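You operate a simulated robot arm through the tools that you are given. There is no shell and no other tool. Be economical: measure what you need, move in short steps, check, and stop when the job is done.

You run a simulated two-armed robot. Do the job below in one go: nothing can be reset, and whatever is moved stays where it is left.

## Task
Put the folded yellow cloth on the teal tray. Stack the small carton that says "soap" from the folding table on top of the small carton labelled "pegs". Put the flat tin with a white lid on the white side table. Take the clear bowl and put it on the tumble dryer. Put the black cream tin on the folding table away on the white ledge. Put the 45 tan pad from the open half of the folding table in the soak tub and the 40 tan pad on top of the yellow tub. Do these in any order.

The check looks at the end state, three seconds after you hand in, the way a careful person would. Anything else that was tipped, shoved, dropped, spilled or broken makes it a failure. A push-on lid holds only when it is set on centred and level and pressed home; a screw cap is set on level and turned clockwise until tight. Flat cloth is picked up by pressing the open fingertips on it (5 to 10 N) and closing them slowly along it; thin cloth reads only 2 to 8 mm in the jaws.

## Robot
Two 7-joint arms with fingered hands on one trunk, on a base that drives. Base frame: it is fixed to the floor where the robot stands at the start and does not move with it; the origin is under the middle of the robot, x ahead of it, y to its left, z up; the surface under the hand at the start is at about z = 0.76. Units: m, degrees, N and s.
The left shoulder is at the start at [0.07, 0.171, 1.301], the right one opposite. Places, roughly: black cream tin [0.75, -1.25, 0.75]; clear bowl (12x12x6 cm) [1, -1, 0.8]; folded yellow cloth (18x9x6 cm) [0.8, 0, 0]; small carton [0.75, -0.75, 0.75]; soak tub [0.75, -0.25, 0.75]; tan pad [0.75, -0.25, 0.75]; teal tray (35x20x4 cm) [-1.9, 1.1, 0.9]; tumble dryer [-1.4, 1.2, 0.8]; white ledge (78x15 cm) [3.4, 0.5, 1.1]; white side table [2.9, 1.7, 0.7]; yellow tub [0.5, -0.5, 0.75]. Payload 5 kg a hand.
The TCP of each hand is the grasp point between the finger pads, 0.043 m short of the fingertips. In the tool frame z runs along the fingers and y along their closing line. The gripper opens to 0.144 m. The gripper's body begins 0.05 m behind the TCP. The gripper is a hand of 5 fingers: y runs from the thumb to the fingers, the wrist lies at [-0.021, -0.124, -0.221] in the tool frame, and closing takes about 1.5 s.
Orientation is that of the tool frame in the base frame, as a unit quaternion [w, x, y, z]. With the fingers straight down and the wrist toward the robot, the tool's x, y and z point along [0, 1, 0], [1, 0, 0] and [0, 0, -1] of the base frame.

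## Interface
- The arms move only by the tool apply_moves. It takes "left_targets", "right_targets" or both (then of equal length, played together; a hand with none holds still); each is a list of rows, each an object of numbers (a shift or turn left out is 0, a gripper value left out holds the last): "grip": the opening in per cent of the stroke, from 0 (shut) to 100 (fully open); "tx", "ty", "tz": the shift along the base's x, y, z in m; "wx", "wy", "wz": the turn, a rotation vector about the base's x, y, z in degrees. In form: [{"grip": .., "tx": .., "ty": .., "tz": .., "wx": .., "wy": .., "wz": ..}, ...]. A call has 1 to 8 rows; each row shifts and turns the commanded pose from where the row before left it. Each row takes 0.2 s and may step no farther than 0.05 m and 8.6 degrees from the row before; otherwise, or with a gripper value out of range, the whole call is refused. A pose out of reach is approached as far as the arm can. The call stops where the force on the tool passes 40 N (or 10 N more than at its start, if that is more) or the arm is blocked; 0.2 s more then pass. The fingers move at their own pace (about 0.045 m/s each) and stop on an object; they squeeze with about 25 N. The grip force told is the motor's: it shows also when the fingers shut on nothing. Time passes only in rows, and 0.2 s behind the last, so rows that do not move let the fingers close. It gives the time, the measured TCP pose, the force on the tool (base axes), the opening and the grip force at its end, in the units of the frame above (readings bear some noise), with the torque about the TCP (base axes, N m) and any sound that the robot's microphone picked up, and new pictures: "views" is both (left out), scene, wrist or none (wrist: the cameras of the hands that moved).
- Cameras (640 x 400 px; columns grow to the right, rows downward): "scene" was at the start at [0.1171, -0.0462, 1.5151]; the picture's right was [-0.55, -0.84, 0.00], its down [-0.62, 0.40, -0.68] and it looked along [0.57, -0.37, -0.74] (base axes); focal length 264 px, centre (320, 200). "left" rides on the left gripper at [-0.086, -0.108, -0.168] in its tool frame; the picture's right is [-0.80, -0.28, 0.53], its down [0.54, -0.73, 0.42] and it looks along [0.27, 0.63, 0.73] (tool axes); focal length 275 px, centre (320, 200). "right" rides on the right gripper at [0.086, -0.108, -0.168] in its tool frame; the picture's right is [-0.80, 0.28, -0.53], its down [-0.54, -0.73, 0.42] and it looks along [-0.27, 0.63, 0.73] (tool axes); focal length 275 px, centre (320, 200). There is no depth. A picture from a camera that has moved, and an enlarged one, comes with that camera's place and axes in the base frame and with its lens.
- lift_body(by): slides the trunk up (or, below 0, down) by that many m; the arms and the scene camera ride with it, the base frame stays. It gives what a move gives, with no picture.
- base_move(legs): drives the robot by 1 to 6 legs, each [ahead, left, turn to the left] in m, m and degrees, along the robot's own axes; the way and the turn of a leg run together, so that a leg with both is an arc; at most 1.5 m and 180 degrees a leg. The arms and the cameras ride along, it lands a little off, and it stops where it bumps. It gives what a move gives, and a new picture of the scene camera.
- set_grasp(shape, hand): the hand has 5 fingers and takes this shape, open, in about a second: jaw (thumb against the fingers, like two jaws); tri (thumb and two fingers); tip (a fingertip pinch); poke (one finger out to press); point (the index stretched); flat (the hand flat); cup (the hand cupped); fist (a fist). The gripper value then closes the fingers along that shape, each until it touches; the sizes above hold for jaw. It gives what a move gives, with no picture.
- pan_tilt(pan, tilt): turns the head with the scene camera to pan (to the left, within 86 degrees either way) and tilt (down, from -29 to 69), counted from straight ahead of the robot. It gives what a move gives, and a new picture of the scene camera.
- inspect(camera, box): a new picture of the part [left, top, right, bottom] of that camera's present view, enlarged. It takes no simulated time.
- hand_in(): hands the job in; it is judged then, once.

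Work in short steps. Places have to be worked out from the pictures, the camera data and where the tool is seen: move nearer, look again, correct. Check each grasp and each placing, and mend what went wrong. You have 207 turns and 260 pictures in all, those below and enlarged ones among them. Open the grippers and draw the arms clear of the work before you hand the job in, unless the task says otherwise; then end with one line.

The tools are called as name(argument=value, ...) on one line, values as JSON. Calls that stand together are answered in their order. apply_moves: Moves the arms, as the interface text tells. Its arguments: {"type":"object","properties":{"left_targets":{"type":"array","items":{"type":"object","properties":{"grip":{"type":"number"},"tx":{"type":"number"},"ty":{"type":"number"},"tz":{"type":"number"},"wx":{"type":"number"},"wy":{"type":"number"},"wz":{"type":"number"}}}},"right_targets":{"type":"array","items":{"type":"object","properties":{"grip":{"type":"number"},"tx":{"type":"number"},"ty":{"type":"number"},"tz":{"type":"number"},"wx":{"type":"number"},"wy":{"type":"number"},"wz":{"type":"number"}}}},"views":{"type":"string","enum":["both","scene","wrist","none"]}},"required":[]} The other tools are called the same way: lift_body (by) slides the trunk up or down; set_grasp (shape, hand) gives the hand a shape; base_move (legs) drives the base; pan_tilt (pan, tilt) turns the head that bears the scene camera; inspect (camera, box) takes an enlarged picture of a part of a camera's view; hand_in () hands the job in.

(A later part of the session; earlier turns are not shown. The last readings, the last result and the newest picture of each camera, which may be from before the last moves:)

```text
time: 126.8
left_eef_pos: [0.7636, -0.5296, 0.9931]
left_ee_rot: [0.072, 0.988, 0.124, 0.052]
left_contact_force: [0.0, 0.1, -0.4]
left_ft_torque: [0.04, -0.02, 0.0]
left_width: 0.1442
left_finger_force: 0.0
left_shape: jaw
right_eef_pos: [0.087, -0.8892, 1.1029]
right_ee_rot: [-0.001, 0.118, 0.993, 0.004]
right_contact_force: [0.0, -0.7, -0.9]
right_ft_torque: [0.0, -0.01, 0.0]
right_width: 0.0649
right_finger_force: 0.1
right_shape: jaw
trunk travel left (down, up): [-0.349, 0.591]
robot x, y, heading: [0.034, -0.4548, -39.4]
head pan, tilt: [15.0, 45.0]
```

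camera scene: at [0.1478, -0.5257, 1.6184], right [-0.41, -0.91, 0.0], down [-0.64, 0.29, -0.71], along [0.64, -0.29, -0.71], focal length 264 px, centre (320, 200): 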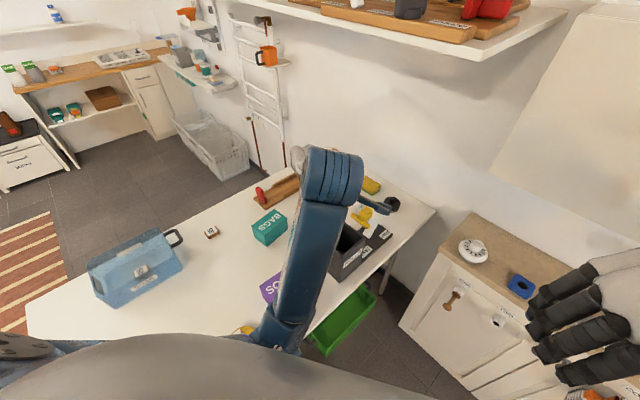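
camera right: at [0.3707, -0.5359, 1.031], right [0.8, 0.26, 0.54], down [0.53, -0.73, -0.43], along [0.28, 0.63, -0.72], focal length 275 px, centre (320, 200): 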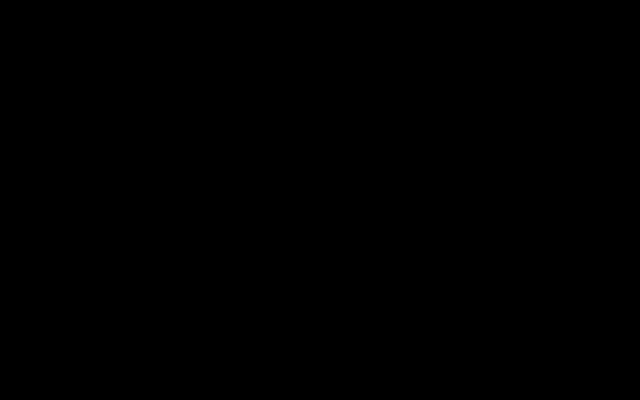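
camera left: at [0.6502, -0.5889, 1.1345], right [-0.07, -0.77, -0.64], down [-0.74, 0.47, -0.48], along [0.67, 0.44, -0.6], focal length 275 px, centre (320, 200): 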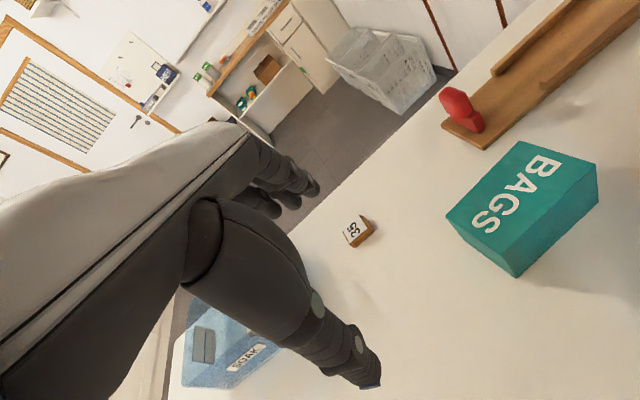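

Leveling and moving over the soap carton.

apply_moves(left_targets=[{"wx": 3.7, "wy": 3.45}, {"wx": 3.7, "wy": 3.45}, {"tx": -0.04, "ty": -0.009}, {"tx": -0.04, "ty": -0.009, "tz": -0.02}, {"tx": -0.04, "ty": -0.009, "tz": -0.02}, {"tx": -0.04, "ty": -0.009}, {"tx": -0.04, "ty": -0.008}, {}])

```text
time: 128.6
left_eef_pos: [0.5657, -0.5754, 0.949]
left_ee_rot: [0.001, 0.992, 0.125, -0.001]
left_contact_force: [-0.5, 0.0, -0.1]
left_ft_torque: [0.01, 0.0, -0.01]
left_width: 0.144
left_finger_force: 0.1
left_shape: jaw
right_eef_pos: [0.0875, -0.8904, 1.1016]
right_ee_rot: [-0.001, 0.117, 0.993, 0.005]
right_contact_force: [0.5, -0.1, 0.0]
right_ft_torque: [0.0, -0.01, -0.01]
right_width: 0.065
right_finger_force: 0.1
right_shape: jaw
trunk travel left (down, up): [-0.349, 0.591]
robot x, y, heading: [0.0356, -0.4565, -39.1]
head pan, tilt: [15.0, 45.0]
camera scene: at [0.1486, -0.5256, 1.4684], right [-0.41, -0.91, 0.0], down [-0.64, 0.29, -0.71], along [0.64, -0.29, -0.71], focal length 264 px, centre (320, 200)
camera left: at [0.4569, -0.4916, 1.1181], right [-0.84, 0.08, -0.53], down [0.35, 0.84, -0.43], along [0.41, -0.54, -0.73], focal length 275 px, centre (320, 200)
```

scene: 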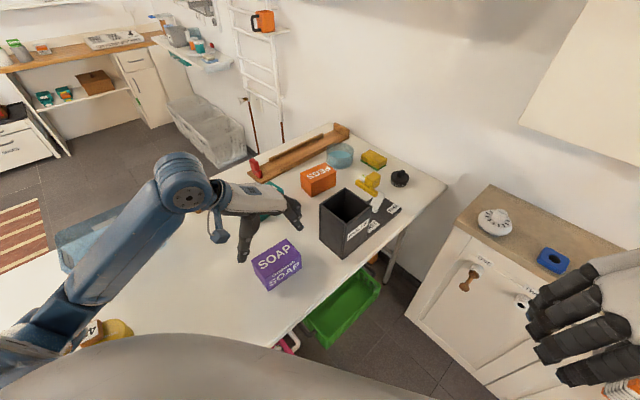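
left: 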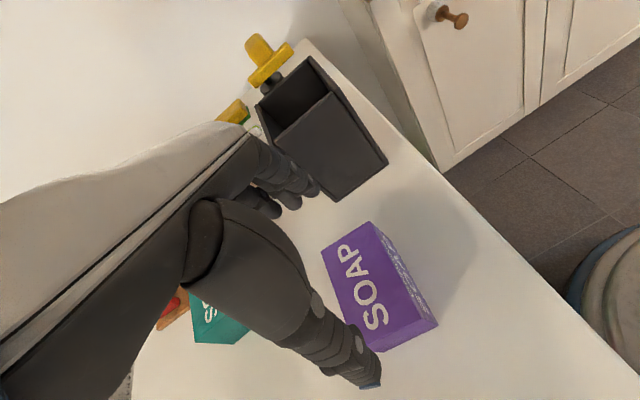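

The carton is between the fingers; centre ≈[0.560,-0.574], long-axis angle ≈ −71°. Small correction, then descend part way and check.

apply_moves(left_targets=[{"tx": -0.005, "wz": 4, "tz": -0.02}, {"tz": -0.04}, {}], views="wrist")

inspect(camera="scene", box=[210, 150, 370, 300])

```text
time: 129.4
left_eef_pos: [0.5669, -0.5789, 0.8881]
left_ee_rot: [0.002, 0.987, 0.159, 0.001]
left_contact_force: [0.4, 0.2, -0.2]
left_ft_torque: [-0.01, -0.01, 0.02]
left_width: 0.1439
left_finger_force: 0.0
left_shape: jaw
left hand out of reach, approached as far as the arm can: row 1
right_eef_pos: [0.0867, -0.8888, 1.1018]
right_ee_rot: [0.0, 0.118, 0.993, 0.005]
right_contact_force: [-0.1, 0.0, 0.4]
right_ft_torque: [0.01, -0.02, 0.0]
right_width: 0.0648
right_finger_force: 0.0
right_shape: jaw
trunk travel left (down, up): [-0.349, 0.591]
robot x, y, heading: [0.0339, -0.4594, -39.2]
head pan, tilt: [15.0, 45.0]
camera left: at [0.4521, -0.5018, 1.0566], right [-0.84, 0.02, -0.54], down [0.29, 0.86, -0.42], along [0.45, -0.51, -0.73], focal length 275 px, centre (320, 200)
```

left: 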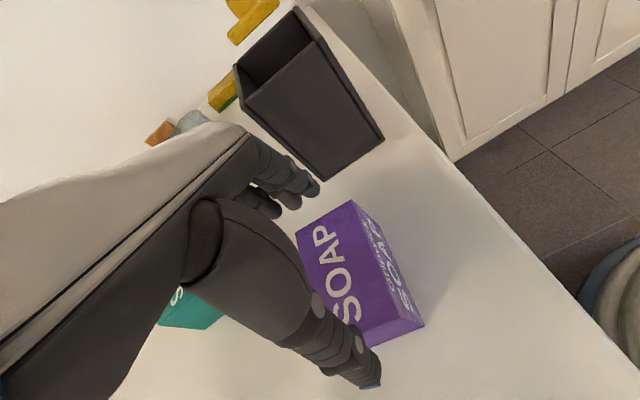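

```text
2.67 times, centred on (290, 225) of scene
camera zoom: at [0.1479, -0.5259, 1.4685], right [-0.41, -0.91, 0.0], down [-0.64, 0.29, -0.71], along [0.64, -0.29, -0.71], focal length 703 px, centre (400, 133)
```

zoom: 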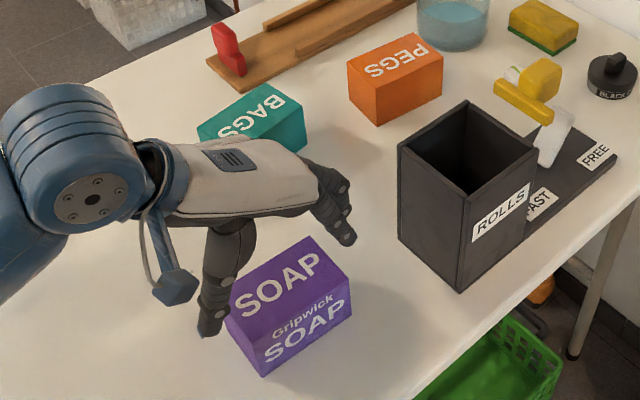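

The thumb side has only a few mm margin; shift ~9 mm toward +y before descending.

apply_moves(left_targets=[{"tx": -0.004, "ty": 0.009}, {}], views="wrist")

```text
time: 130.0
left_eef_pos: [0.5636, -0.5705, 0.888]
left_ee_rot: [0.001, 0.987, 0.158, 0.0]
left_contact_force: [-0.4, 0.2, 0.4]
left_ft_torque: [-0.01, 0.02, -0.02]
left_width: 0.1439
left_finger_force: 0.1
left_shape: jaw
right_eef_pos: [0.0875, -0.8897, 1.102]
right_ee_rot: [-0.001, 0.118, 0.993, 0.004]
right_contact_force: [-0.1, 0.6, 0.7]
right_ft_torque: [0.02, 0.0, -0.02]
right_width: 0.0649
right_finger_force: 0.0
right_shape: jaw
trunk travel left (down, up): [-0.349, 0.591]
robot x, y, heading: [0.0348, -0.4567, -39.4]
head pan, tilt: [15.0, 45.0]
camera left: at [0.4479, -0.4929, 1.0565], right [-0.84, 0.02, -0.54], down [0.29, 0.86, -0.42], along [0.45, -0.51, -0.73], focal length 275 px, centre (320, 200)
```

left: 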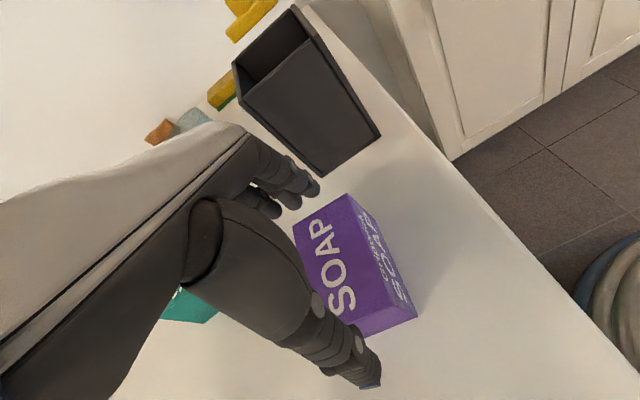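

Looks balanced. Descend in small steps with force watch.

apply_moves(left_targets=[{"tz": -0.02}, {"tz": -0.02}, {}], views="wrist")

apply_moves(left_targets=[{"tz": -0.02}, {"tz": -0.014}, {}], views="none")

inspect(camera="scene", box=[210, 180, 370, 300])

```text
time: 130.8
left_eef_pos: [0.563, -0.5681, 0.8492]
left_ee_rot: [0.001, 0.987, 0.159, 0.001]
left_contact_force: [0.1, -0.7, 2.2]
left_ft_torque: [-0.17, -0.03, -0.02]
left_width: 0.1438
left_finger_force: 0.1
left_shape: jaw
right_eef_pos: [0.0884, -0.8895, 1.1017]
right_ee_rot: [-0.001, 0.119, 0.993, 0.004]
right_contact_force: [0.0, -0.1, 0.1]
right_ft_torque: [0.0, 0.02, -0.02]
right_width: 0.0651
right_finger_force: 0.0
right_shape: jaw
trunk travel left (down, up): [-0.349, 0.591]
robot x, y, heading: [0.0334, -0.4576, -39.6]
head pan, tilt: [15.0, 45.0]
camera left: at [0.447, -0.4925, 1.018], right [-0.84, 0.02, -0.54], down [0.29, 0.86, -0.43], along [0.45, -0.51, -0.73], focal length 275 px, centre (320, 200)
```

left: 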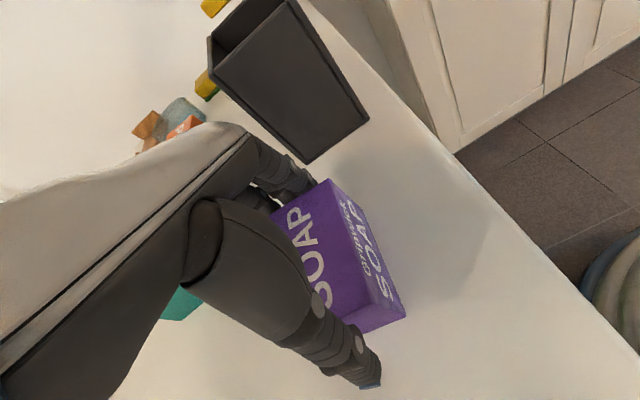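

```text
time: 131.6
left_eef_pos: [0.5618, -0.568, 0.8184]
left_ee_rot: [0.003, 0.987, 0.159, 0.001]
left_contact_force: [0.8, -1.9, 22.9]
left_ft_torque: [-0.37, 0.11, 0.04]
left_width: 0.1439
left_finger_force: 0.0
left_shape: jaw
right_eef_pos: [0.0867, -0.8884, 1.1006]
right_ee_rot: [0.0, 0.118, 0.993, 0.005]
right_contact_force: [-0.6, -0.6, -0.6]
right_ft_torque: [-0.01, -0.02, -0.01]
right_width: 0.0651
right_finger_force: 0.0
right_shape: jaw
trunk travel left (down, up): [-0.349, 0.591]
robot x, y, heading: [0.0323, -0.459, -39.4]
head pan, tilt: [15.0, 45.0]
```

```text
3.33 times, centred on (290, 240) of scene
camera zoom: at [0.1468, -0.5252, 1.4689], right [-0.41, -0.91, 0.0], down [-0.64, 0.29, -0.71], along [0.65, -0.29, -0.71], focal length 878 px, centre (420, 67)
```

zoom: 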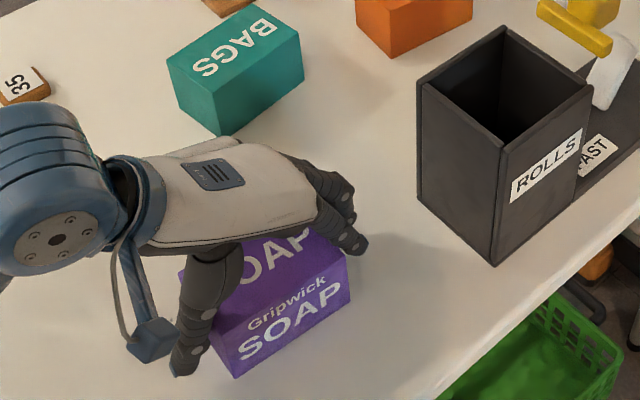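

Contact of ~23 N; lift 8 mm and close the fingers.

apply_moves(left_targets=[{"tz": 0.01}, {"grip": 0}, {}, {}, {}, {}, {}], views="wrist")

inspect(camera="scene", box=[210, 180, 370, 300])

```text
time: 133.2
left_eef_pos: [0.5618, -0.5681, 0.8268]
left_ee_rot: [0.002, 0.987, 0.16, -0.001]
left_contact_force: [-1.5, -0.5, -1.6]
left_ft_torque: [0.02, 0.0, 0.01]
left_width: 0.128
left_finger_force: 24.7
left_shape: jaw
right_eef_pos: [0.088, -0.8887, 1.102]
right_ee_rot: [-0.001, 0.118, 0.993, 0.004]
right_contact_force: [-0.4, 0.2, 0.1]
right_ft_torque: [0.01, 0.01, -0.03]
right_width: 0.0647
right_finger_force: 0.2
right_shape: jaw
trunk travel left (down, up): [-0.349, 0.591]
robot x, y, heading: [0.0324, -0.4568, -39.3]
head pan, tilt: [15.0, 45.0]
camera left: at [0.4461, -0.4921, 0.9947], right [-0.84, 0.02, -0.54], down [0.29, 0.86, -0.42], along [0.45, -0.51, -0.73], focal length 275 px, centre (320, 200)
```

left: 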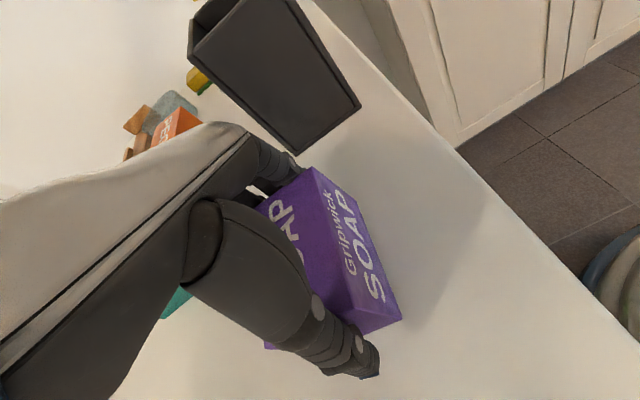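

```text
3.33 times, centred on (290, 240) of scene
camera zoom: at [0.1482, -0.5253, 1.4684], right [-0.41, -0.91, 0.0], down [-0.64, 0.29, -0.71], along [0.64, -0.29, -0.71], focal length 878 px, centre (420, 67)
```

zoom: 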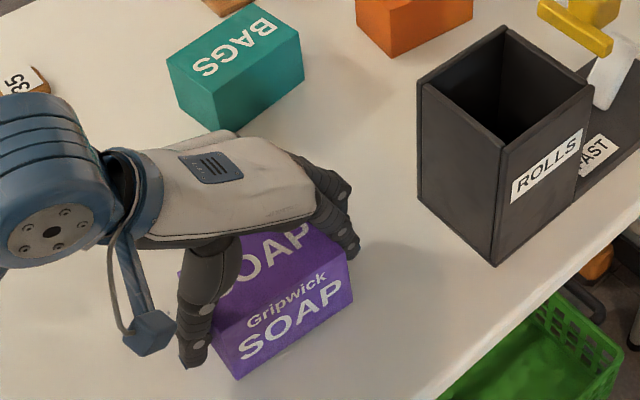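

Soap held (12.8 cm). Lift 13 cm and carry it over BAGS first, then to the pegs, avoiding the black box.

apply_moves(left_targets=[{"tz": 0.04}, {"tz": 0.045}, {"tz": 0.045}, {"tx": 0.045, "ty": -0.005}, {"tx": 0.045, "ty": -0.005}, {"tx": 0.045, "ty": -0.005}, {"tx": 0.045, "ty": -0.005}, {"tx": 0.045, "ty": -0.005}], views="none")

apply_moves(left_targets=[{"tx": 0.037, "ty": -0.025}, {"tx": 0.037, "ty": -0.025}, {"ty": -0.045}, {"ty": -0.045}, {"ty": -0.045}, {"ty": -0.045}, {"ty": -0.012}, {}])

```text
time: 135.0
left_eef_pos: [0.802, -0.6013, 0.9527]
left_ee_rot: [0.001, 0.987, 0.159, 0.0]
left_contact_force: [0.7, -0.1, -2.6]
left_ft_torque: [0.02, 0.04, -0.02]
left_width: 0.1282
left_finger_force: 24.6
left_shape: jaw
left hand out of reach, approached as far as the arm can: row 2, 3
right_eef_pos: [0.0883, -0.8901, 1.1012]
right_ee_rot: [-0.001, 0.119, 0.993, 0.005]
right_contact_force: [-0.1, -0.6, 1.1]
right_ft_torque: [-0.01, 0.04, 0.0]
right_width: 0.0646
right_finger_force: 0.0
right_shape: jaw
trunk travel left (down, up): [-0.349, 0.591]
robot x, y, heading: [0.0363, -0.4552, -39.8]
head pan, tilt: [15.0, 45.0]
```

```text
time: 136.8
left_eef_pos: [0.8756, -0.843, 0.9511]
left_ee_rot: [0.002, 0.987, 0.159, 0.0]
left_contact_force: [0.5, -0.7, -1.8]
left_ft_torque: [0.01, -0.02, -0.01]
left_width: 0.128
left_finger_force: 25.4
left_shape: jaw
right_eef_pos: [0.0881, -0.8893, 1.103]
right_ee_rot: [0.0, 0.118, 0.993, 0.005]
right_contact_force: [0.2, 0.5, -0.4]
right_ft_torque: [-0.05, -0.01, 0.0]
right_width: 0.0651
right_finger_force: 0.1
right_shape: jaw
trunk travel left (down, up): [-0.349, 0.591]
robot x, y, heading: [0.0368, -0.456, -39.1]
head pan, tilt: [15.0, 45.0]
camera scene: at [0.1484, -0.5255, 1.4684], right [-0.41, -0.91, 0.0], down [-0.64, 0.29, -0.71], along [0.64, -0.29, -0.71], focal length 264 px, centre (320, 200)
camera left: at [0.7606, -0.7671, 1.1197], right [-0.84, 0.02, -0.54], down [0.29, 0.86, -0.42], along [0.45, -0.51, -0.73], focal length 275 px, centre (320, 200)
```

scene: 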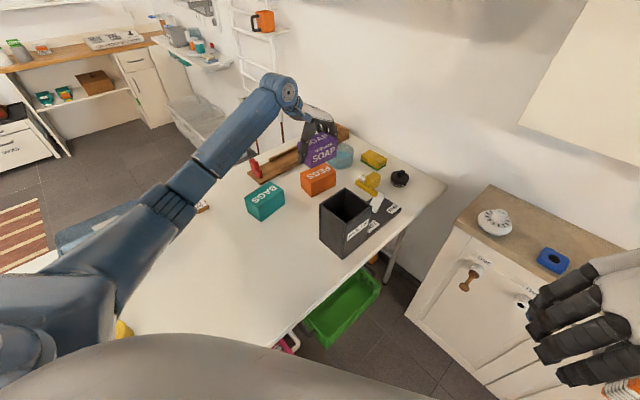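
left: 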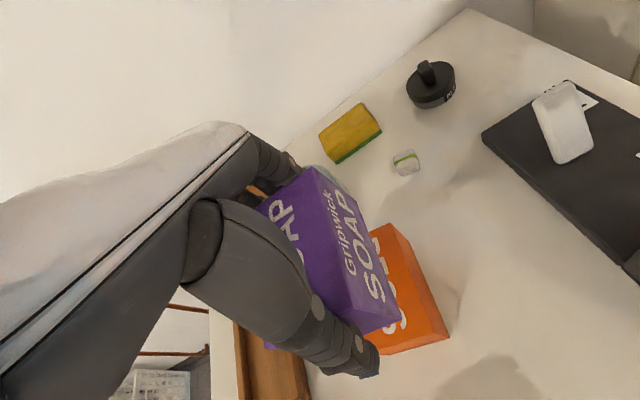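

Zooming to compare the soap's position with the pegs carton underneath.

inspect(camera="scene", box=[240, 100, 420, 220])

inspect(camera="left", box=[230, 130, 500, 400])

```text
3.33 times, centred on (330, 160) of scene
camera zoom: at [0.1484, -0.5255, 1.4684], right [-0.41, -0.91, 0.0], down [-0.64, 0.29, -0.71], along [0.64, -0.29, -0.71], focal length 878 px, centre (287, 333)
```

zoom: 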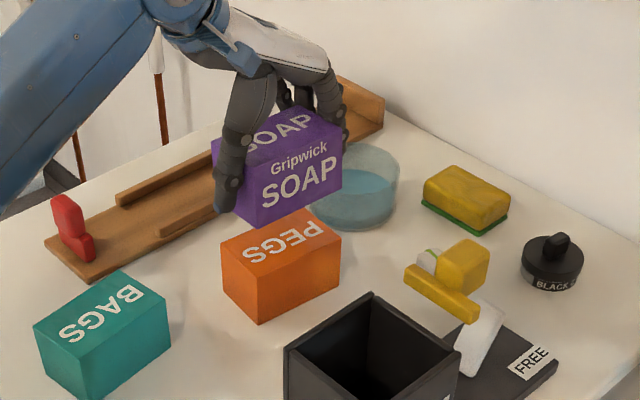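

```text
1.48 times, centred on (365, 265) of left
camera zoom: at [0.7606, -0.7671, 1.1197], right [-0.84, 0.02, -0.54], down [0.29, 0.86, -0.42], along [0.45, -0.51, -0.73], focal length 408 px, centre (253, 104)
```

zoom: 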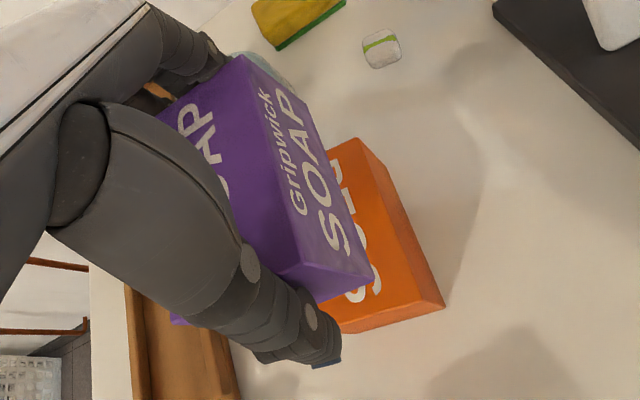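

Pegs centre ≈[0.870,-0.843], long axis −77°. Align (−5°, −4 mm x), and lower to just above contact (expected TCP z≈0.895).

apply_moves(left_targets=[{"tx": -0.004, "ty": -0.002, "wz": -5}, {"tz": -0.025}, {"tz": -0.02}, {}], views="none")

inspect(camera="scene", box=[240, 100, 420, 220])

inspect(camera="left", box=[230, 130, 500, 400])

```text
time: 137.8
left_eef_pos: [0.8712, -0.8438, 0.9052]
left_ee_rot: [0.002, 0.993, 0.116, 0.0]
left_contact_force: [-0.3, 0.4, -0.8]
left_ft_torque: [0.02, 0.0, 0.04]
left_width: 0.1281
left_finger_force: 25.2
left_shape: jaw
right_eef_pos: [0.0878, -0.8897, 1.1014]
right_ee_rot: [-0.001, 0.119, 0.993, 0.005]
right_contact_force: [-0.4, 0.2, 0.0]
right_ft_torque: [-0.03, -0.01, -0.05]
right_width: 0.0651
right_finger_force: 0.0
right_shape: jaw
trunk travel left (down, up): [-0.349, 0.591]
robot x, y, heading: [0.0319, -0.4603, -39.2]
head pan, tilt: [15.0, 45.0]
```

```text
3.33 times, centred on (330, 160) of scene
camera zoom: at [0.1481, -0.5254, 1.4685], right [-0.41, -0.91, 0.0], down [-0.64, 0.29, -0.71], along [0.64, -0.29, -0.71], focal length 878 px, centre (287, 333)
```

zoom: 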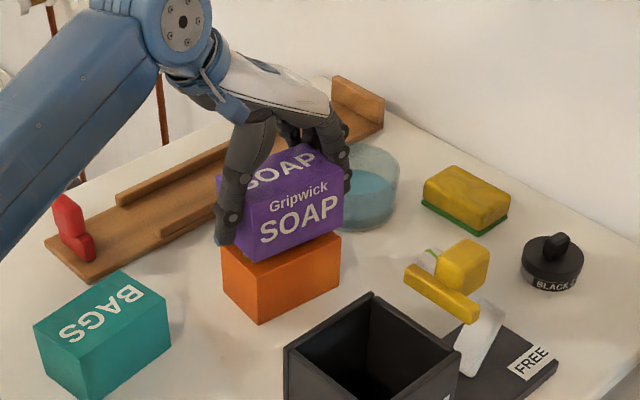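

```text
1.48 times, centred on (365, 265) of left
camera zoom: at [0.7633, -0.7575, 1.0748], right [-0.84, 0.09, -0.54], down [0.36, 0.83, -0.43], along [0.41, -0.55, -0.73], focal length 408 px, centre (253, 104)
```

zoom: 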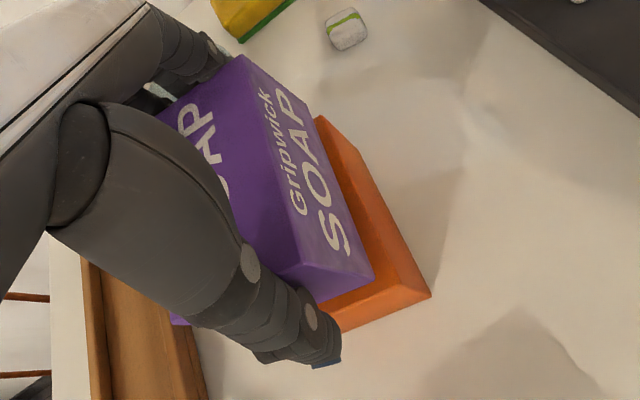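

Alignment looks good. Lower to contact.

apply_moves(left_targets=[{"tz": -0.006}, {"tz": -0.004}, {}], views="none")

inspect(camera="scene", box=[280, 120, 370, 200])

```text
time: 138.6
left_eef_pos: [0.8704, -0.8431, 0.8985]
left_ee_rot: [0.002, 0.993, 0.116, 0.001]
left_contact_force: [-0.6, 0.2, 4.3]
left_ft_torque: [-0.13, -0.19, 0.03]
left_width: 0.128
left_finger_force: 24.9
left_shape: jaw
right_eef_pos: [0.087, -0.888, 1.1019]
right_ee_rot: [0.0, 0.118, 0.993, 0.004]
right_contact_force: [0.5, -0.5, 0.5]
right_ft_torque: [0.02, 0.04, -0.01]
right_width: 0.0649
right_finger_force: 0.1
right_shape: jaw
trunk travel left (down, up): [-0.349, 0.591]
robot x, y, heading: [0.0383, -0.4569, -39.3]
head pan, tilt: [15.0, 45.0]
```

```text
5.00 times, centred on (325, 160) of scene
camera zoom: at [0.1476, -0.5252, 1.4686], right [-0.41, -0.91, 0.0], down [-0.64, 0.29, -0.71], along [0.64, -0.29, -0.71], focal length 1318 px, centre (295, 400)
```

zoom: 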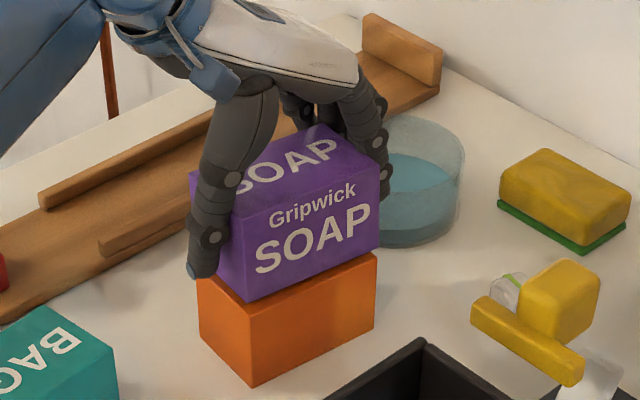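

Soap rests on the pegs carton with light contact. Open and lift straight up.

apply_moves(left_targets=[{"tz": -0.001, "grip": 100}, {}, {}, {}, {}], views="none")

apply_moves(left_targets=[{"tz": 0.02}, {"tz": 0.03}, {"tz": 0.045}, {"tz": 0.045}, {"tz": 0.03}], views="wrist")

inspect(camera="scene", box=[240, 100, 420, 220])

```text
time: 139.8
left_eef_pos: [0.8705, -0.8421, 0.8969]
left_ee_rot: [0.002, 0.993, 0.115, 0.0]
left_contact_force: [-1.7, -3.1, 6.7]
left_ft_torque: [-0.16, -0.02, -0.09]
left_width: 0.1437
left_finger_force: 0.1
left_shape: jaw
right_eef_pos: [0.0873, -0.8893, 1.1024]
right_ee_rot: [0.0, 0.118, 0.993, 0.004]
right_contact_force: [0.2, -0.6, -0.1]
right_ft_torque: [0.02, 0.0, 0.03]
right_width: 0.0648
right_finger_force: 0.1
right_shape: jaw
trunk travel left (down, up): [-0.349, 0.591]
robot x, y, heading: [0.0348, -0.4561, -39.3]
head pan, tilt: [15.0, 45.0]
```

```text
time: 141.0
left_eef_pos: [0.8713, -0.8422, 1.0674]
left_ee_rot: [0.001, 0.993, 0.117, 0.0]
left_contact_force: [-0.5, -0.2, -2.7]
left_ft_torque: [0.03, 0.01, -0.03]
left_width: 0.144
left_finger_force: 0.0
left_shape: jaw
right_eef_pos: [0.0875, -0.8882, 1.1024]
right_ee_rot: [0.0, 0.118, 0.993, 0.005]
right_contact_force: [0.2, 0.5, -1.2]
right_ft_torque: [-0.03, -0.06, 0.03]
right_width: 0.065
right_finger_force: 0.1
right_shape: jaw
trunk travel left (down, up): [-0.349, 0.591]
robot x, y, heading: [0.0368, -0.4561, -39.2]
head pan, tilt: [15.0, 45.0]
camera left: at [0.7636, -0.7574, 1.2348], right [-0.84, 0.09, -0.54], down [0.36, 0.83, -0.42], along [0.41, -0.55, -0.73], focal length 275 px, centre (320, 200)
```

left: 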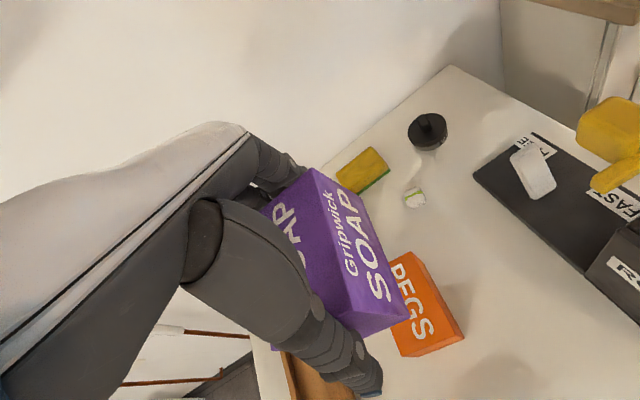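

```text
3.33 times, centred on (330, 160) of scene
camera zoom: at [0.1478, -0.5255, 1.4684], right [-0.41, -0.91, 0.0], down [-0.64, 0.29, -0.71], along [0.64, -0.29, -0.71], focal length 878 px, centre (287, 333)
```

zoom: 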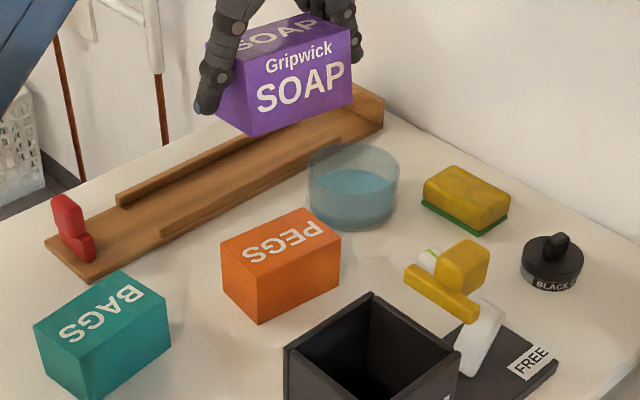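

The carton stayed wedged between the fingers when I lifted. I'll set it back on the pegs and free it by flattening the hand.

apply_moves(left_targets=[{"tz": -0.045}, {"tz": -0.045}, {"tz": -0.045}, {"tz": -0.025}, {"tz": -0.006}, {}], views="none")

inspect(camera="scene", box=[280, 120, 370, 200])

```text
time: 142.4
left_eef_pos: [0.8712, -0.8433, 0.8985]
left_ee_rot: [0.002, 0.993, 0.115, 0.001]
left_contact_force: [-0.7, -0.2, 1.7]
left_ft_torque: [-0.15, 0.0, -0.06]
left_width: 0.1441
left_finger_force: 0.0
left_shape: jaw
right_eef_pos: [0.0868, -0.8893, 1.1014]
right_ee_rot: [0.0, 0.118, 0.993, 0.004]
right_contact_force: [-0.5, -0.8, -0.2]
right_ft_torque: [-0.01, -0.03, 0.02]
right_width: 0.065
right_finger_force: 0.0
right_shape: jaw
trunk travel left (down, up): [-0.349, 0.591]
robot x, y, heading: [0.0345, -0.4558, -39.5]
head pan, tilt: [15.0, 45.0]
```

```text
5.00 times, centred on (325, 160) of scene
camera zoom: at [0.1479, -0.5252, 1.4685], right [-0.41, -0.91, 0.0], down [-0.64, 0.29, -0.71], along [0.64, -0.29, -0.71], focal length 1318 px, centre (295, 400)
```

zoom: 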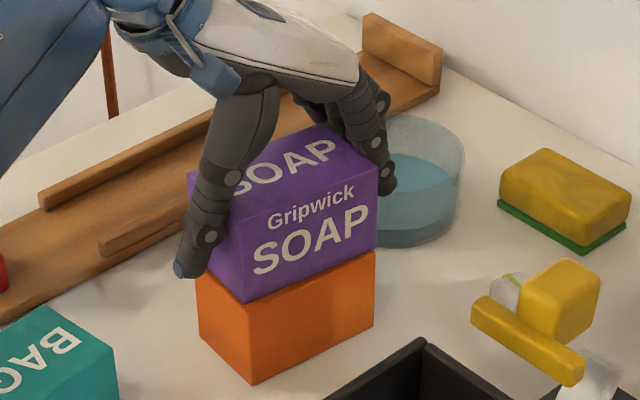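

The tips are clear but the upper finger segments pinch. Switching the left hand to flat.

set_grasp(hand="left", shape="flat")

inspect(camera="scene", box=[240, 100, 420, 220])

```text
time: 143.3
left_eef_pos: [0.8709, -0.8441, 0.8976]
left_ee_rot: [0.002, 0.993, 0.117, 0.001]
left_contact_force: [0.4, 0.4, 1.2]
left_ft_torque: [0.02, 0.03, -0.02]
left_width: 0.1363
left_finger_force: 0.1
left_shape: flat
right_eef_pos: [0.0883, -0.8902, 1.101]
right_ee_rot: [0.0, 0.119, 0.993, 0.004]
right_contact_force: [-0.3, 0.1, -0.2]
right_ft_torque: [-0.04, -0.02, 0.01]
right_width: 0.0648
right_finger_force: 0.0
right_shape: jaw
trunk travel left (down, up): [-0.349, 0.591]
robot x, y, heading: [0.0359, -0.4555, -39.7]
head pan, tilt: [15.0, 45.0]
```

```text
3.33 times, centred on (330, 160) of scene
camera zoom: at [0.1484, -0.5255, 1.4684], right [-0.41, -0.91, 0.0], down [-0.64, 0.29, -0.71], along [0.64, -0.29, -0.71], focal length 878 px, centre (287, 333)
```

zoom: 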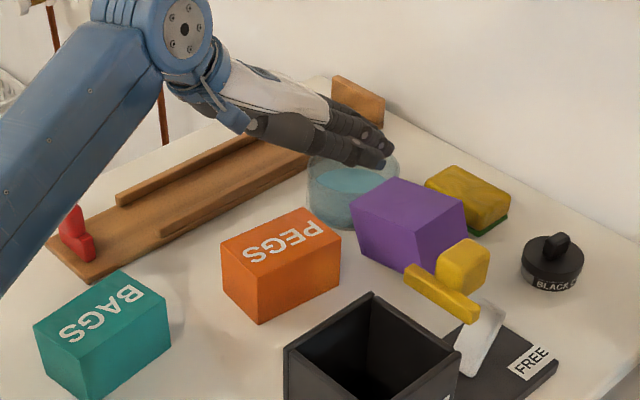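

The carton was flung onto the table to the right. Lift the hand and examine what was disturbed.

apply_moves(left_targets=[{"tz": 0.045}, {"tz": 0.045}, {"tz": 0.045}, {"tz": 0.03, "tx": -0.02}], views="wrist")

inspect(camera="scene", box=[300, 110, 420, 220])

```text
time: 144.3
left_eef_pos: [0.849, -0.8436, 1.0659]
left_ee_rot: [0.002, 0.993, 0.117, 0.001]
left_contact_force: [0.9, 0.9, -1.2]
left_ft_torque: [-0.02, 0.01, 0.01]
left_width: 0.0001
left_finger_force: 0.1
left_shape: flat
right_eef_pos: [0.0867, -0.8884, 1.1017]
right_ee_rot: [-0.001, 0.118, 0.993, 0.004]
right_contact_force: [-0.7, 0.6, 0.5]
right_ft_torque: [-0.01, -0.04, 0.03]
right_width: 0.0648
right_finger_force: 0.0
right_shape: jaw
trunk travel left (down, up): [-0.349, 0.591]
robot x, y, heading: [0.0349, -0.4605, -39.3]
head pan, tilt: [15.0, 45.0]
camera left: at [0.7411, -0.7569, 1.2342], right [-0.84, 0.09, -0.54], down [0.36, 0.83, -0.42], along [0.41, -0.55, -0.73], focal length 275 px, centre (320, 200)
```

left: 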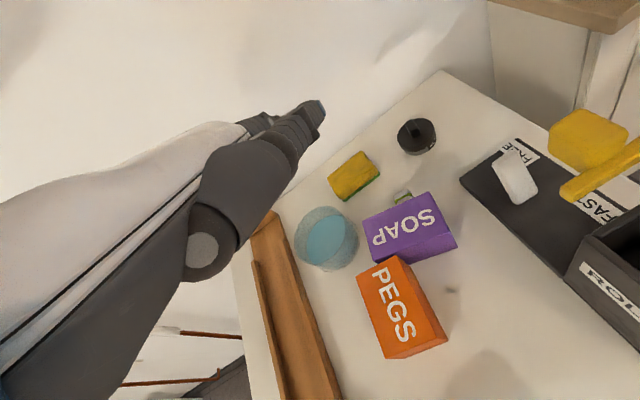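

```text
3.64 times, centred on (360, 165) of scene
camera zoom: at [0.1466, -0.5252, 1.4686], right [-0.41, -0.91, 0.0], down [-0.64, 0.29, -0.71], along [0.65, -0.29, -0.71], focal length 958 px, centre (174, 327)
```

zoom: 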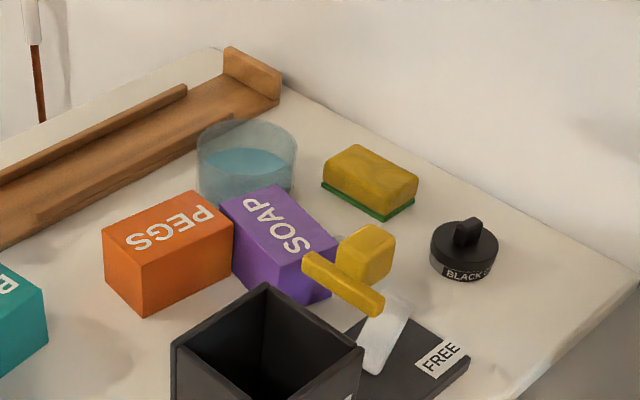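

The carton landed upright with SOAP on top, and the neighbours look undisturbed. Zoom from the left camera to measure it.

inspect(camera="left", box=[280, 130, 480, 290])

inspect(camera="scene", box=[320, 140, 390, 200])

```text
2.50 times, centred on (380, 210) of left
camera zoom: at [0.7411, -0.7569, 1.2342], right [-0.84, 0.09, -0.54], down [0.36, 0.83, -0.42], along [0.41, -0.55, -0.73], focal length 688 px, centre (170, 175)
```

zoom: 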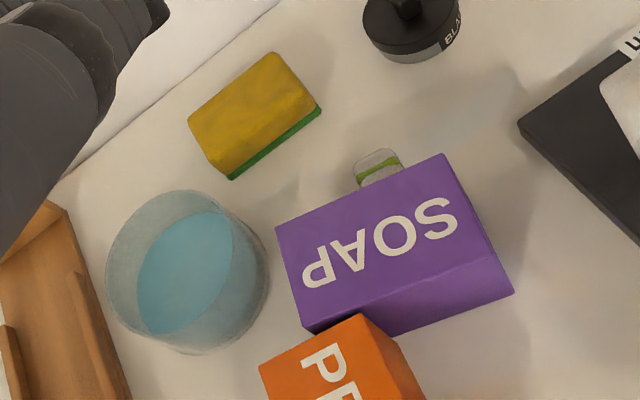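

```text
6.67 times, centred on (355, 170) of scene
camera zoom: at [0.1466, -0.5252, 1.4686], right [-0.41, -0.91, 0.0], down [-0.64, 0.29, -0.71], along [0.65, -0.29, -0.71], focal length 1757 px, centre (87, 400)
```

zoom: 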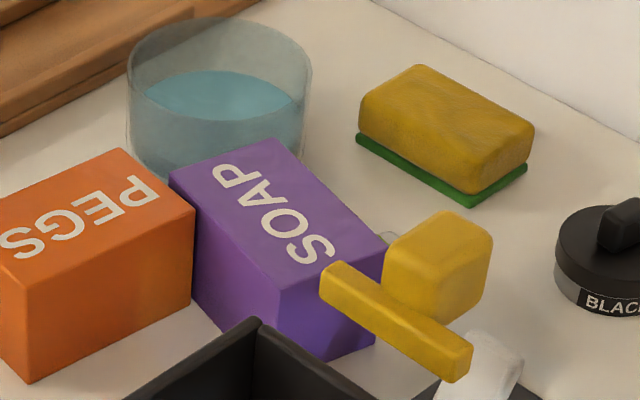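

Soap now sits at ≈[0.824,-0.948], long axis along x (~6°), touching pegs' right end. I'll regrasp across its 8 cm width with a shallower grip. Set jaw, partly open.

set_grasp(hand="left", shape="jaw")

apply_moves(left_targets=[{"grip": 76, "wz": -7}, {"tx": -0.02, "ty": -0.04}, {"tx": -0.02, "ty": -0.04}, {"ty": -0.024, "tz": -0.02}, {"tz": -0.04}, {"tz": -0.04}, {}], views="wrist")

inspect(camera="scene", box=[300, 110, 420, 220])

```text
time: 145.2
left_eef_pos: [0.852, -0.8441, 1.0651]
left_ee_rot: [0.002, 0.993, 0.117, 0.0]
left_contact_force: [-0.7, 0.0, -0.4]
left_ft_torque: [0.01, 0.01, 0.0]
left_width: 0.144
left_finger_force: 0.0
left_shape: jaw
right_eef_pos: [0.0884, -0.8892, 1.1017]
right_ee_rot: [0.0, 0.118, 0.993, 0.004]
right_contact_force: [0.2, -0.1, -0.7]
right_ft_torque: [-0.03, 0.01, 0.0]
right_width: 0.0649
right_finger_force: 0.1
right_shape: jaw
trunk travel left (down, up): [-0.349, 0.591]
robot x, y, heading: [0.0357, -0.4556, -39.1]
head pan, tilt: [15.0, 45.0]
```

```text
time: 146.8
left_eef_pos: [0.8102, -0.9483, 0.9648]
left_ee_rot: [0.002, 0.998, 0.055, 0.001]
left_contact_force: [0.2, 0.3, 0.3]
left_ft_torque: [0.02, -0.03, 0.05]
left_width: 0.1097
left_finger_force: 0.1
left_shape: jaw
right_eef_pos: [0.0885, -0.8888, 1.1025]
right_ee_rot: [0.001, 0.118, 0.993, 0.005]
right_contact_force: [0.4, -0.2, 0.7]
right_ft_torque: [-0.03, 0.0, -0.03]
right_width: 0.0646
right_finger_force: 0.0
right_shape: jaw
trunk travel left (down, up): [-0.349, 0.591]
robot x, y, heading: [0.0349, -0.4572, -39.5]
head pan, tilt: [15.0, 45.0]
camera left: at [0.7136, -0.8492, 1.1333], right [-0.82, 0.19, -0.54], down [0.46, 0.78, -0.43], along [0.34, -0.6, -0.73], focal length 275 px, centre (320, 200)
```

left: 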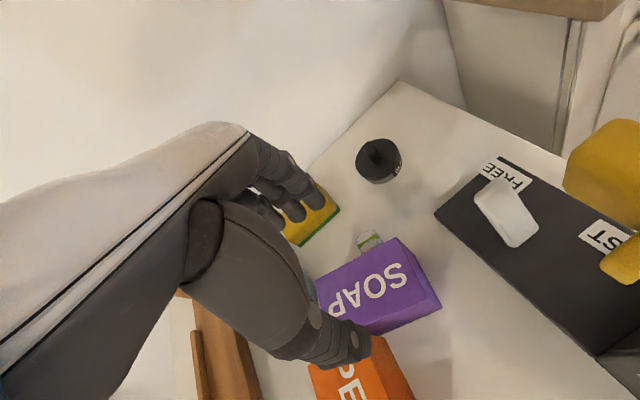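

```text
3.64 times, centred on (360, 165) of scene
camera zoom: at [0.1478, -0.5253, 1.4685], right [-0.41, -0.91, 0.0], down [-0.64, 0.29, -0.71], along [0.64, -0.29, -0.71], focal length 958 px, centre (174, 327)
```

zoom: 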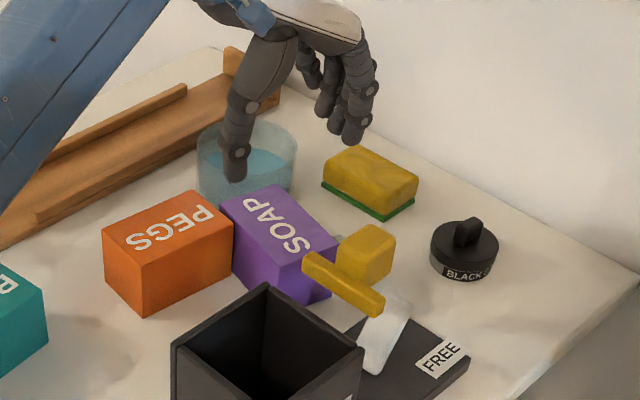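

Measurement agrees. Descend to just above the carton top and check.

apply_moves(left_targets=[{"tz": -0.04}, {"tz": -0.035}, {}], views="wrist")

inspect(camera="scene", box=[300, 110, 420, 220])

```text
time: 147.6
left_eef_pos: [0.8073, -0.9483, 0.8913]
left_ee_rot: [0.002, 0.998, 0.055, 0.001]
left_contact_force: [-0.9, -0.4, 0.2]
left_ft_torque: [-0.01, -0.04, 0.01]
left_width: 0.1097
left_finger_force: 0.0
left_shape: jaw
right_eef_pos: [0.0873, -0.8895, 1.1033]
right_ee_rot: [0.0, 0.119, 0.993, 0.005]
right_contact_force: [-0.9, -0.9, -0.2]
right_ft_torque: [0.02, -0.02, 0.03]
right_width: 0.0649
right_finger_force: 0.0
right_shape: jaw
trunk travel left (down, up): [-0.349, 0.591]
robot x, y, heading: [0.0336, -0.4582, -39.2]
head pan, tilt: [15.0, 45.0]
camera left: at [0.7111, -0.8484, 1.0581], right [-0.82, 0.19, -0.54], down [0.46, 0.78, -0.42], along [0.34, -0.6, -0.73], focal length 275 px, centre (320, 200)
```

left: 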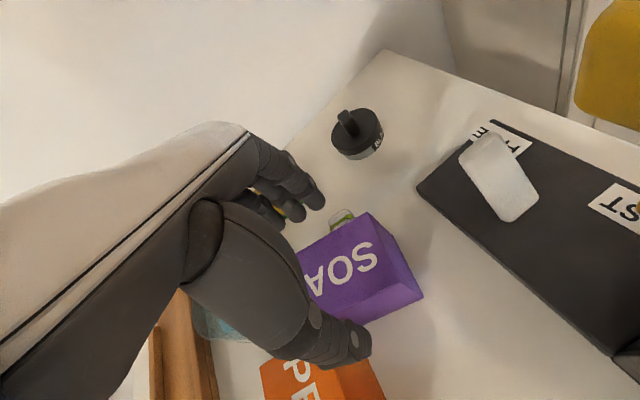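

```text
3.64 times, centred on (360, 165) of scene
camera zoom: at [0.1478, -0.5255, 1.4685], right [-0.41, -0.91, 0.0], down [-0.64, 0.29, -0.71], along [0.64, -0.29, -0.71], focal length 958 px, centre (174, 327)
```

zoom: 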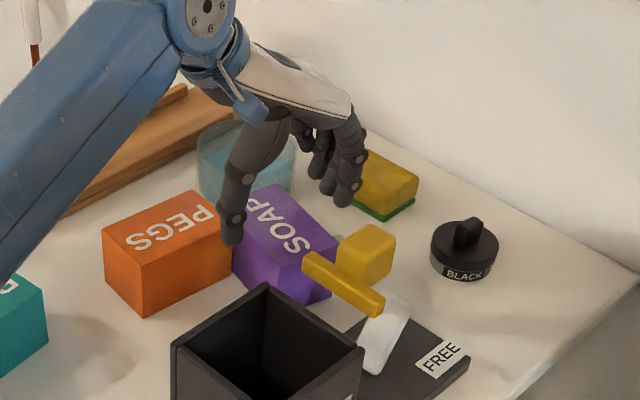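

Thumb will pass in front of the pegs' corner with ~3 cm gap. Descend to z≈0.85 and close.

apply_moves(left_targets=[{"tz": -0.02}, {"tz": -0.02}, {}], views="none")

apply_moves(left_targets=[{"grip": 0}, {}, {}, {}, {}, {}], views="wrist")

inspect(camera="scene", box=[300, 110, 420, 220])

```text
time: 148.4
left_eef_pos: [0.8097, -0.9486, 0.8484]
left_ee_rot: [0.002, 0.998, 0.056, 0.001]
left_contact_force: [0.0, -0.1, -0.3]
left_ft_torque: [0.05, -0.01, 0.01]
left_width: 0.1099
left_finger_force: 0.1
left_shape: jaw
right_eef_pos: [0.0883, -0.8893, 1.1021]
right_ee_rot: [0.0, 0.119, 0.993, 0.004]
right_contact_force: [0.6, 0.4, 0.8]
right_ft_torque: [0.0, 0.0, -0.01]
right_width: 0.0649
right_finger_force: 0.1
right_shape: jaw
trunk travel left (down, up): [-0.349, 0.591]
robot x, y, heading: [0.0372, -0.4617, -39.3]
head pan, tilt: [15.0, 45.0]
```

```text
time: 149.8
left_eef_pos: [0.8109, -0.9496, 0.849]
left_ee_rot: [0.002, 0.998, 0.056, 0.0]
left_contact_force: [0.5, -0.3, -0.3]
left_ft_torque: [0.03, -0.01, -0.03]
left_width: 0.069
left_finger_force: 25.2
left_shape: jaw
right_eef_pos: [0.0871, -0.8903, 1.1014]
right_ee_rot: [-0.001, 0.118, 0.993, 0.004]
right_contact_force: [-0.1, 0.2, -0.1]
right_ft_torque: [0.01, 0.02, -0.02]
right_width: 0.0649
right_finger_force: 0.2
right_shape: jaw
trunk travel left (down, up): [-0.349, 0.591]
robot x, y, heading: [0.0365, -0.4543, -39.4]
head pan, tilt: [15.0, 45.0]
camera left: at [0.7134, -0.8504, 1.0172], right [-0.82, 0.19, -0.54], down [0.46, 0.78, -0.42], along [0.34, -0.6, -0.73], focal length 275 px, centre (320, 200)
```

left: 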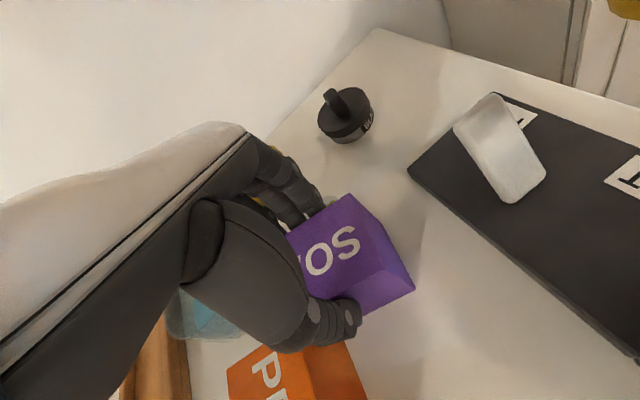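

```text
3.64 times, centred on (360, 165) of scene
camera zoom: at [0.1483, -0.5256, 1.4684], right [-0.41, -0.91, 0.0], down [-0.64, 0.29, -0.71], along [0.64, -0.29, -0.71], focal length 958 px, centre (174, 327)
```

zoom: 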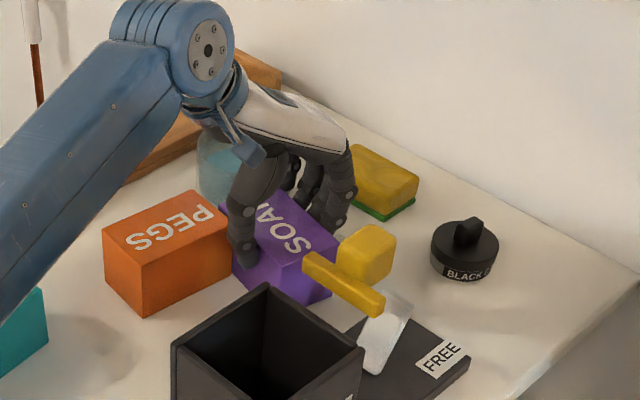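

Held across its width (6.9 cm). Lift 12 cm and move so that its centre is over the pegs [0.870,-0.843].

apply_moves(left_targets=[{"tz": 0.03}, {"tz": 0.045}, {"tz": 0.045}, {"tx": 0.015, "ty": 0.036, "wz": 3}, {"tx": 0.015, "ty": 0.036, "wz": 3}, {"tx": 0.016, "ty": 0.035}, {}], views="wrist")

inspect(camera="scene", box=[240, 100, 420, 220])

```text
time: 151.4
left_eef_pos: [0.8571, -0.8413, 0.9704]
left_ee_rot: [0.001, 0.994, 0.108, 0.001]
left_contact_force: [-0.4, -1.3, -1.2]
left_ft_torque: [0.02, -0.01, 0.01]
left_width: 0.0694
left_finger_force: 24.6
left_shape: jaw
right_eef_pos: [0.0877, -0.8908, 1.1019]
right_ee_rot: [0.0, 0.119, 0.993, 0.005]
right_contact_force: [-1.3, -1.3, -0.4]
right_ft_torque: [0.01, 0.0, 0.02]
right_width: 0.0649
right_finger_force: 0.1
right_shape: jaw
trunk travel left (down, up): [-0.349, 0.591]
robot x, y, heading: [0.0336, -0.459, -39.5]
head pan, tilt: [15.0, 45.0]
camera left: at [0.7512, -0.754, 1.1392], right [-0.84, 0.11, -0.54], down [0.38, 0.82, -0.42], along [0.4, -0.56, -0.73], focal length 275 px, centre (320, 200)
```

left: 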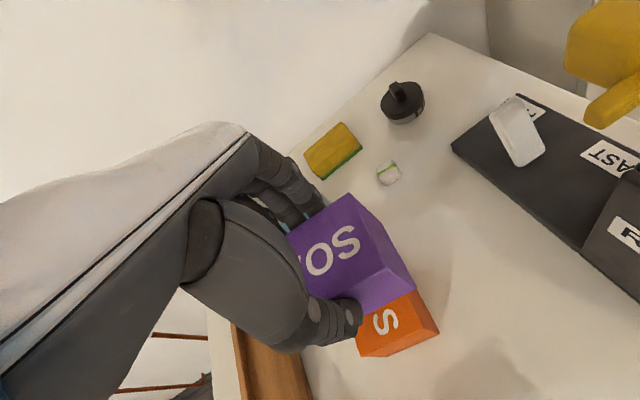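

```text
3.33 times, centred on (330, 160) of scene
camera zoom: at [0.1482, -0.5265, 1.4684], right [-0.41, -0.91, 0.0], down [-0.64, 0.29, -0.71], along [0.64, -0.29, -0.71], focal length 878 px, centre (287, 333)
```

zoom: 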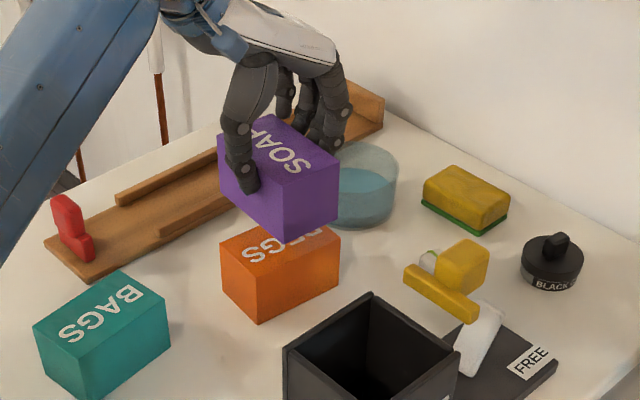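

Everything else is undisturbed. Lower to contact.

apply_moves(left_targets=[{"tz": -0.025}, {"tz": -0.02}, {"tz": -0.005}, {"tz": -0.004}, {}], views="none")

inspect(camera="scene", box=[280, 120, 370, 200])

```text
time: 152.6
left_eef_pos: [0.8577, -0.8407, 0.9229]
left_ee_rot: [0.004, 0.994, 0.108, 0.002]
left_contact_force: [5.1, -3.2, 24.9]
left_ft_torque: [-0.01, -0.29, -0.04]
left_width: 0.0701
left_finger_force: 25.2
left_shape: jaw
right_eef_pos: [0.0866, -0.8883, 1.1027]
right_ee_rot: [0.0, 0.118, 0.993, 0.005]
right_contact_force: [-0.8, -0.1, 0.0]
right_ft_torque: [0.0, 0.01, 0.0]
right_width: 0.0649
right_finger_force: 0.1
right_shape: jaw
trunk travel left (down, up): [-0.349, 0.591]
robot x, y, heading: [0.0361, -0.4593, -39.3]
head pan, tilt: [15.0, 45.0]
```

```text
5.00 times, centred on (325, 160) of scene
camera zoom: at [0.1458, -0.5244, 1.4691], right [-0.41, -0.91, 0.0], down [-0.64, 0.29, -0.71], along [0.65, -0.29, -0.71], focal length 1318 px, centre (295, 400)
```

zoom: 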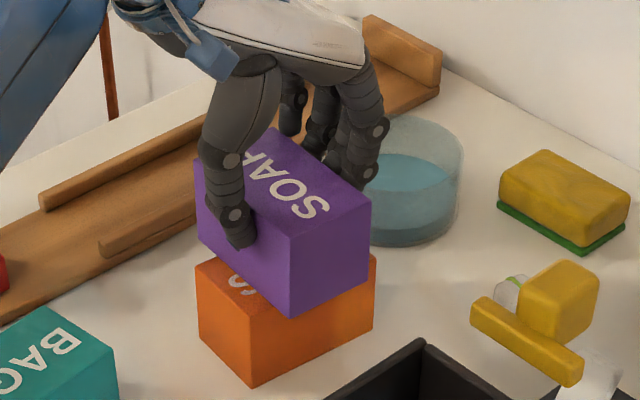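

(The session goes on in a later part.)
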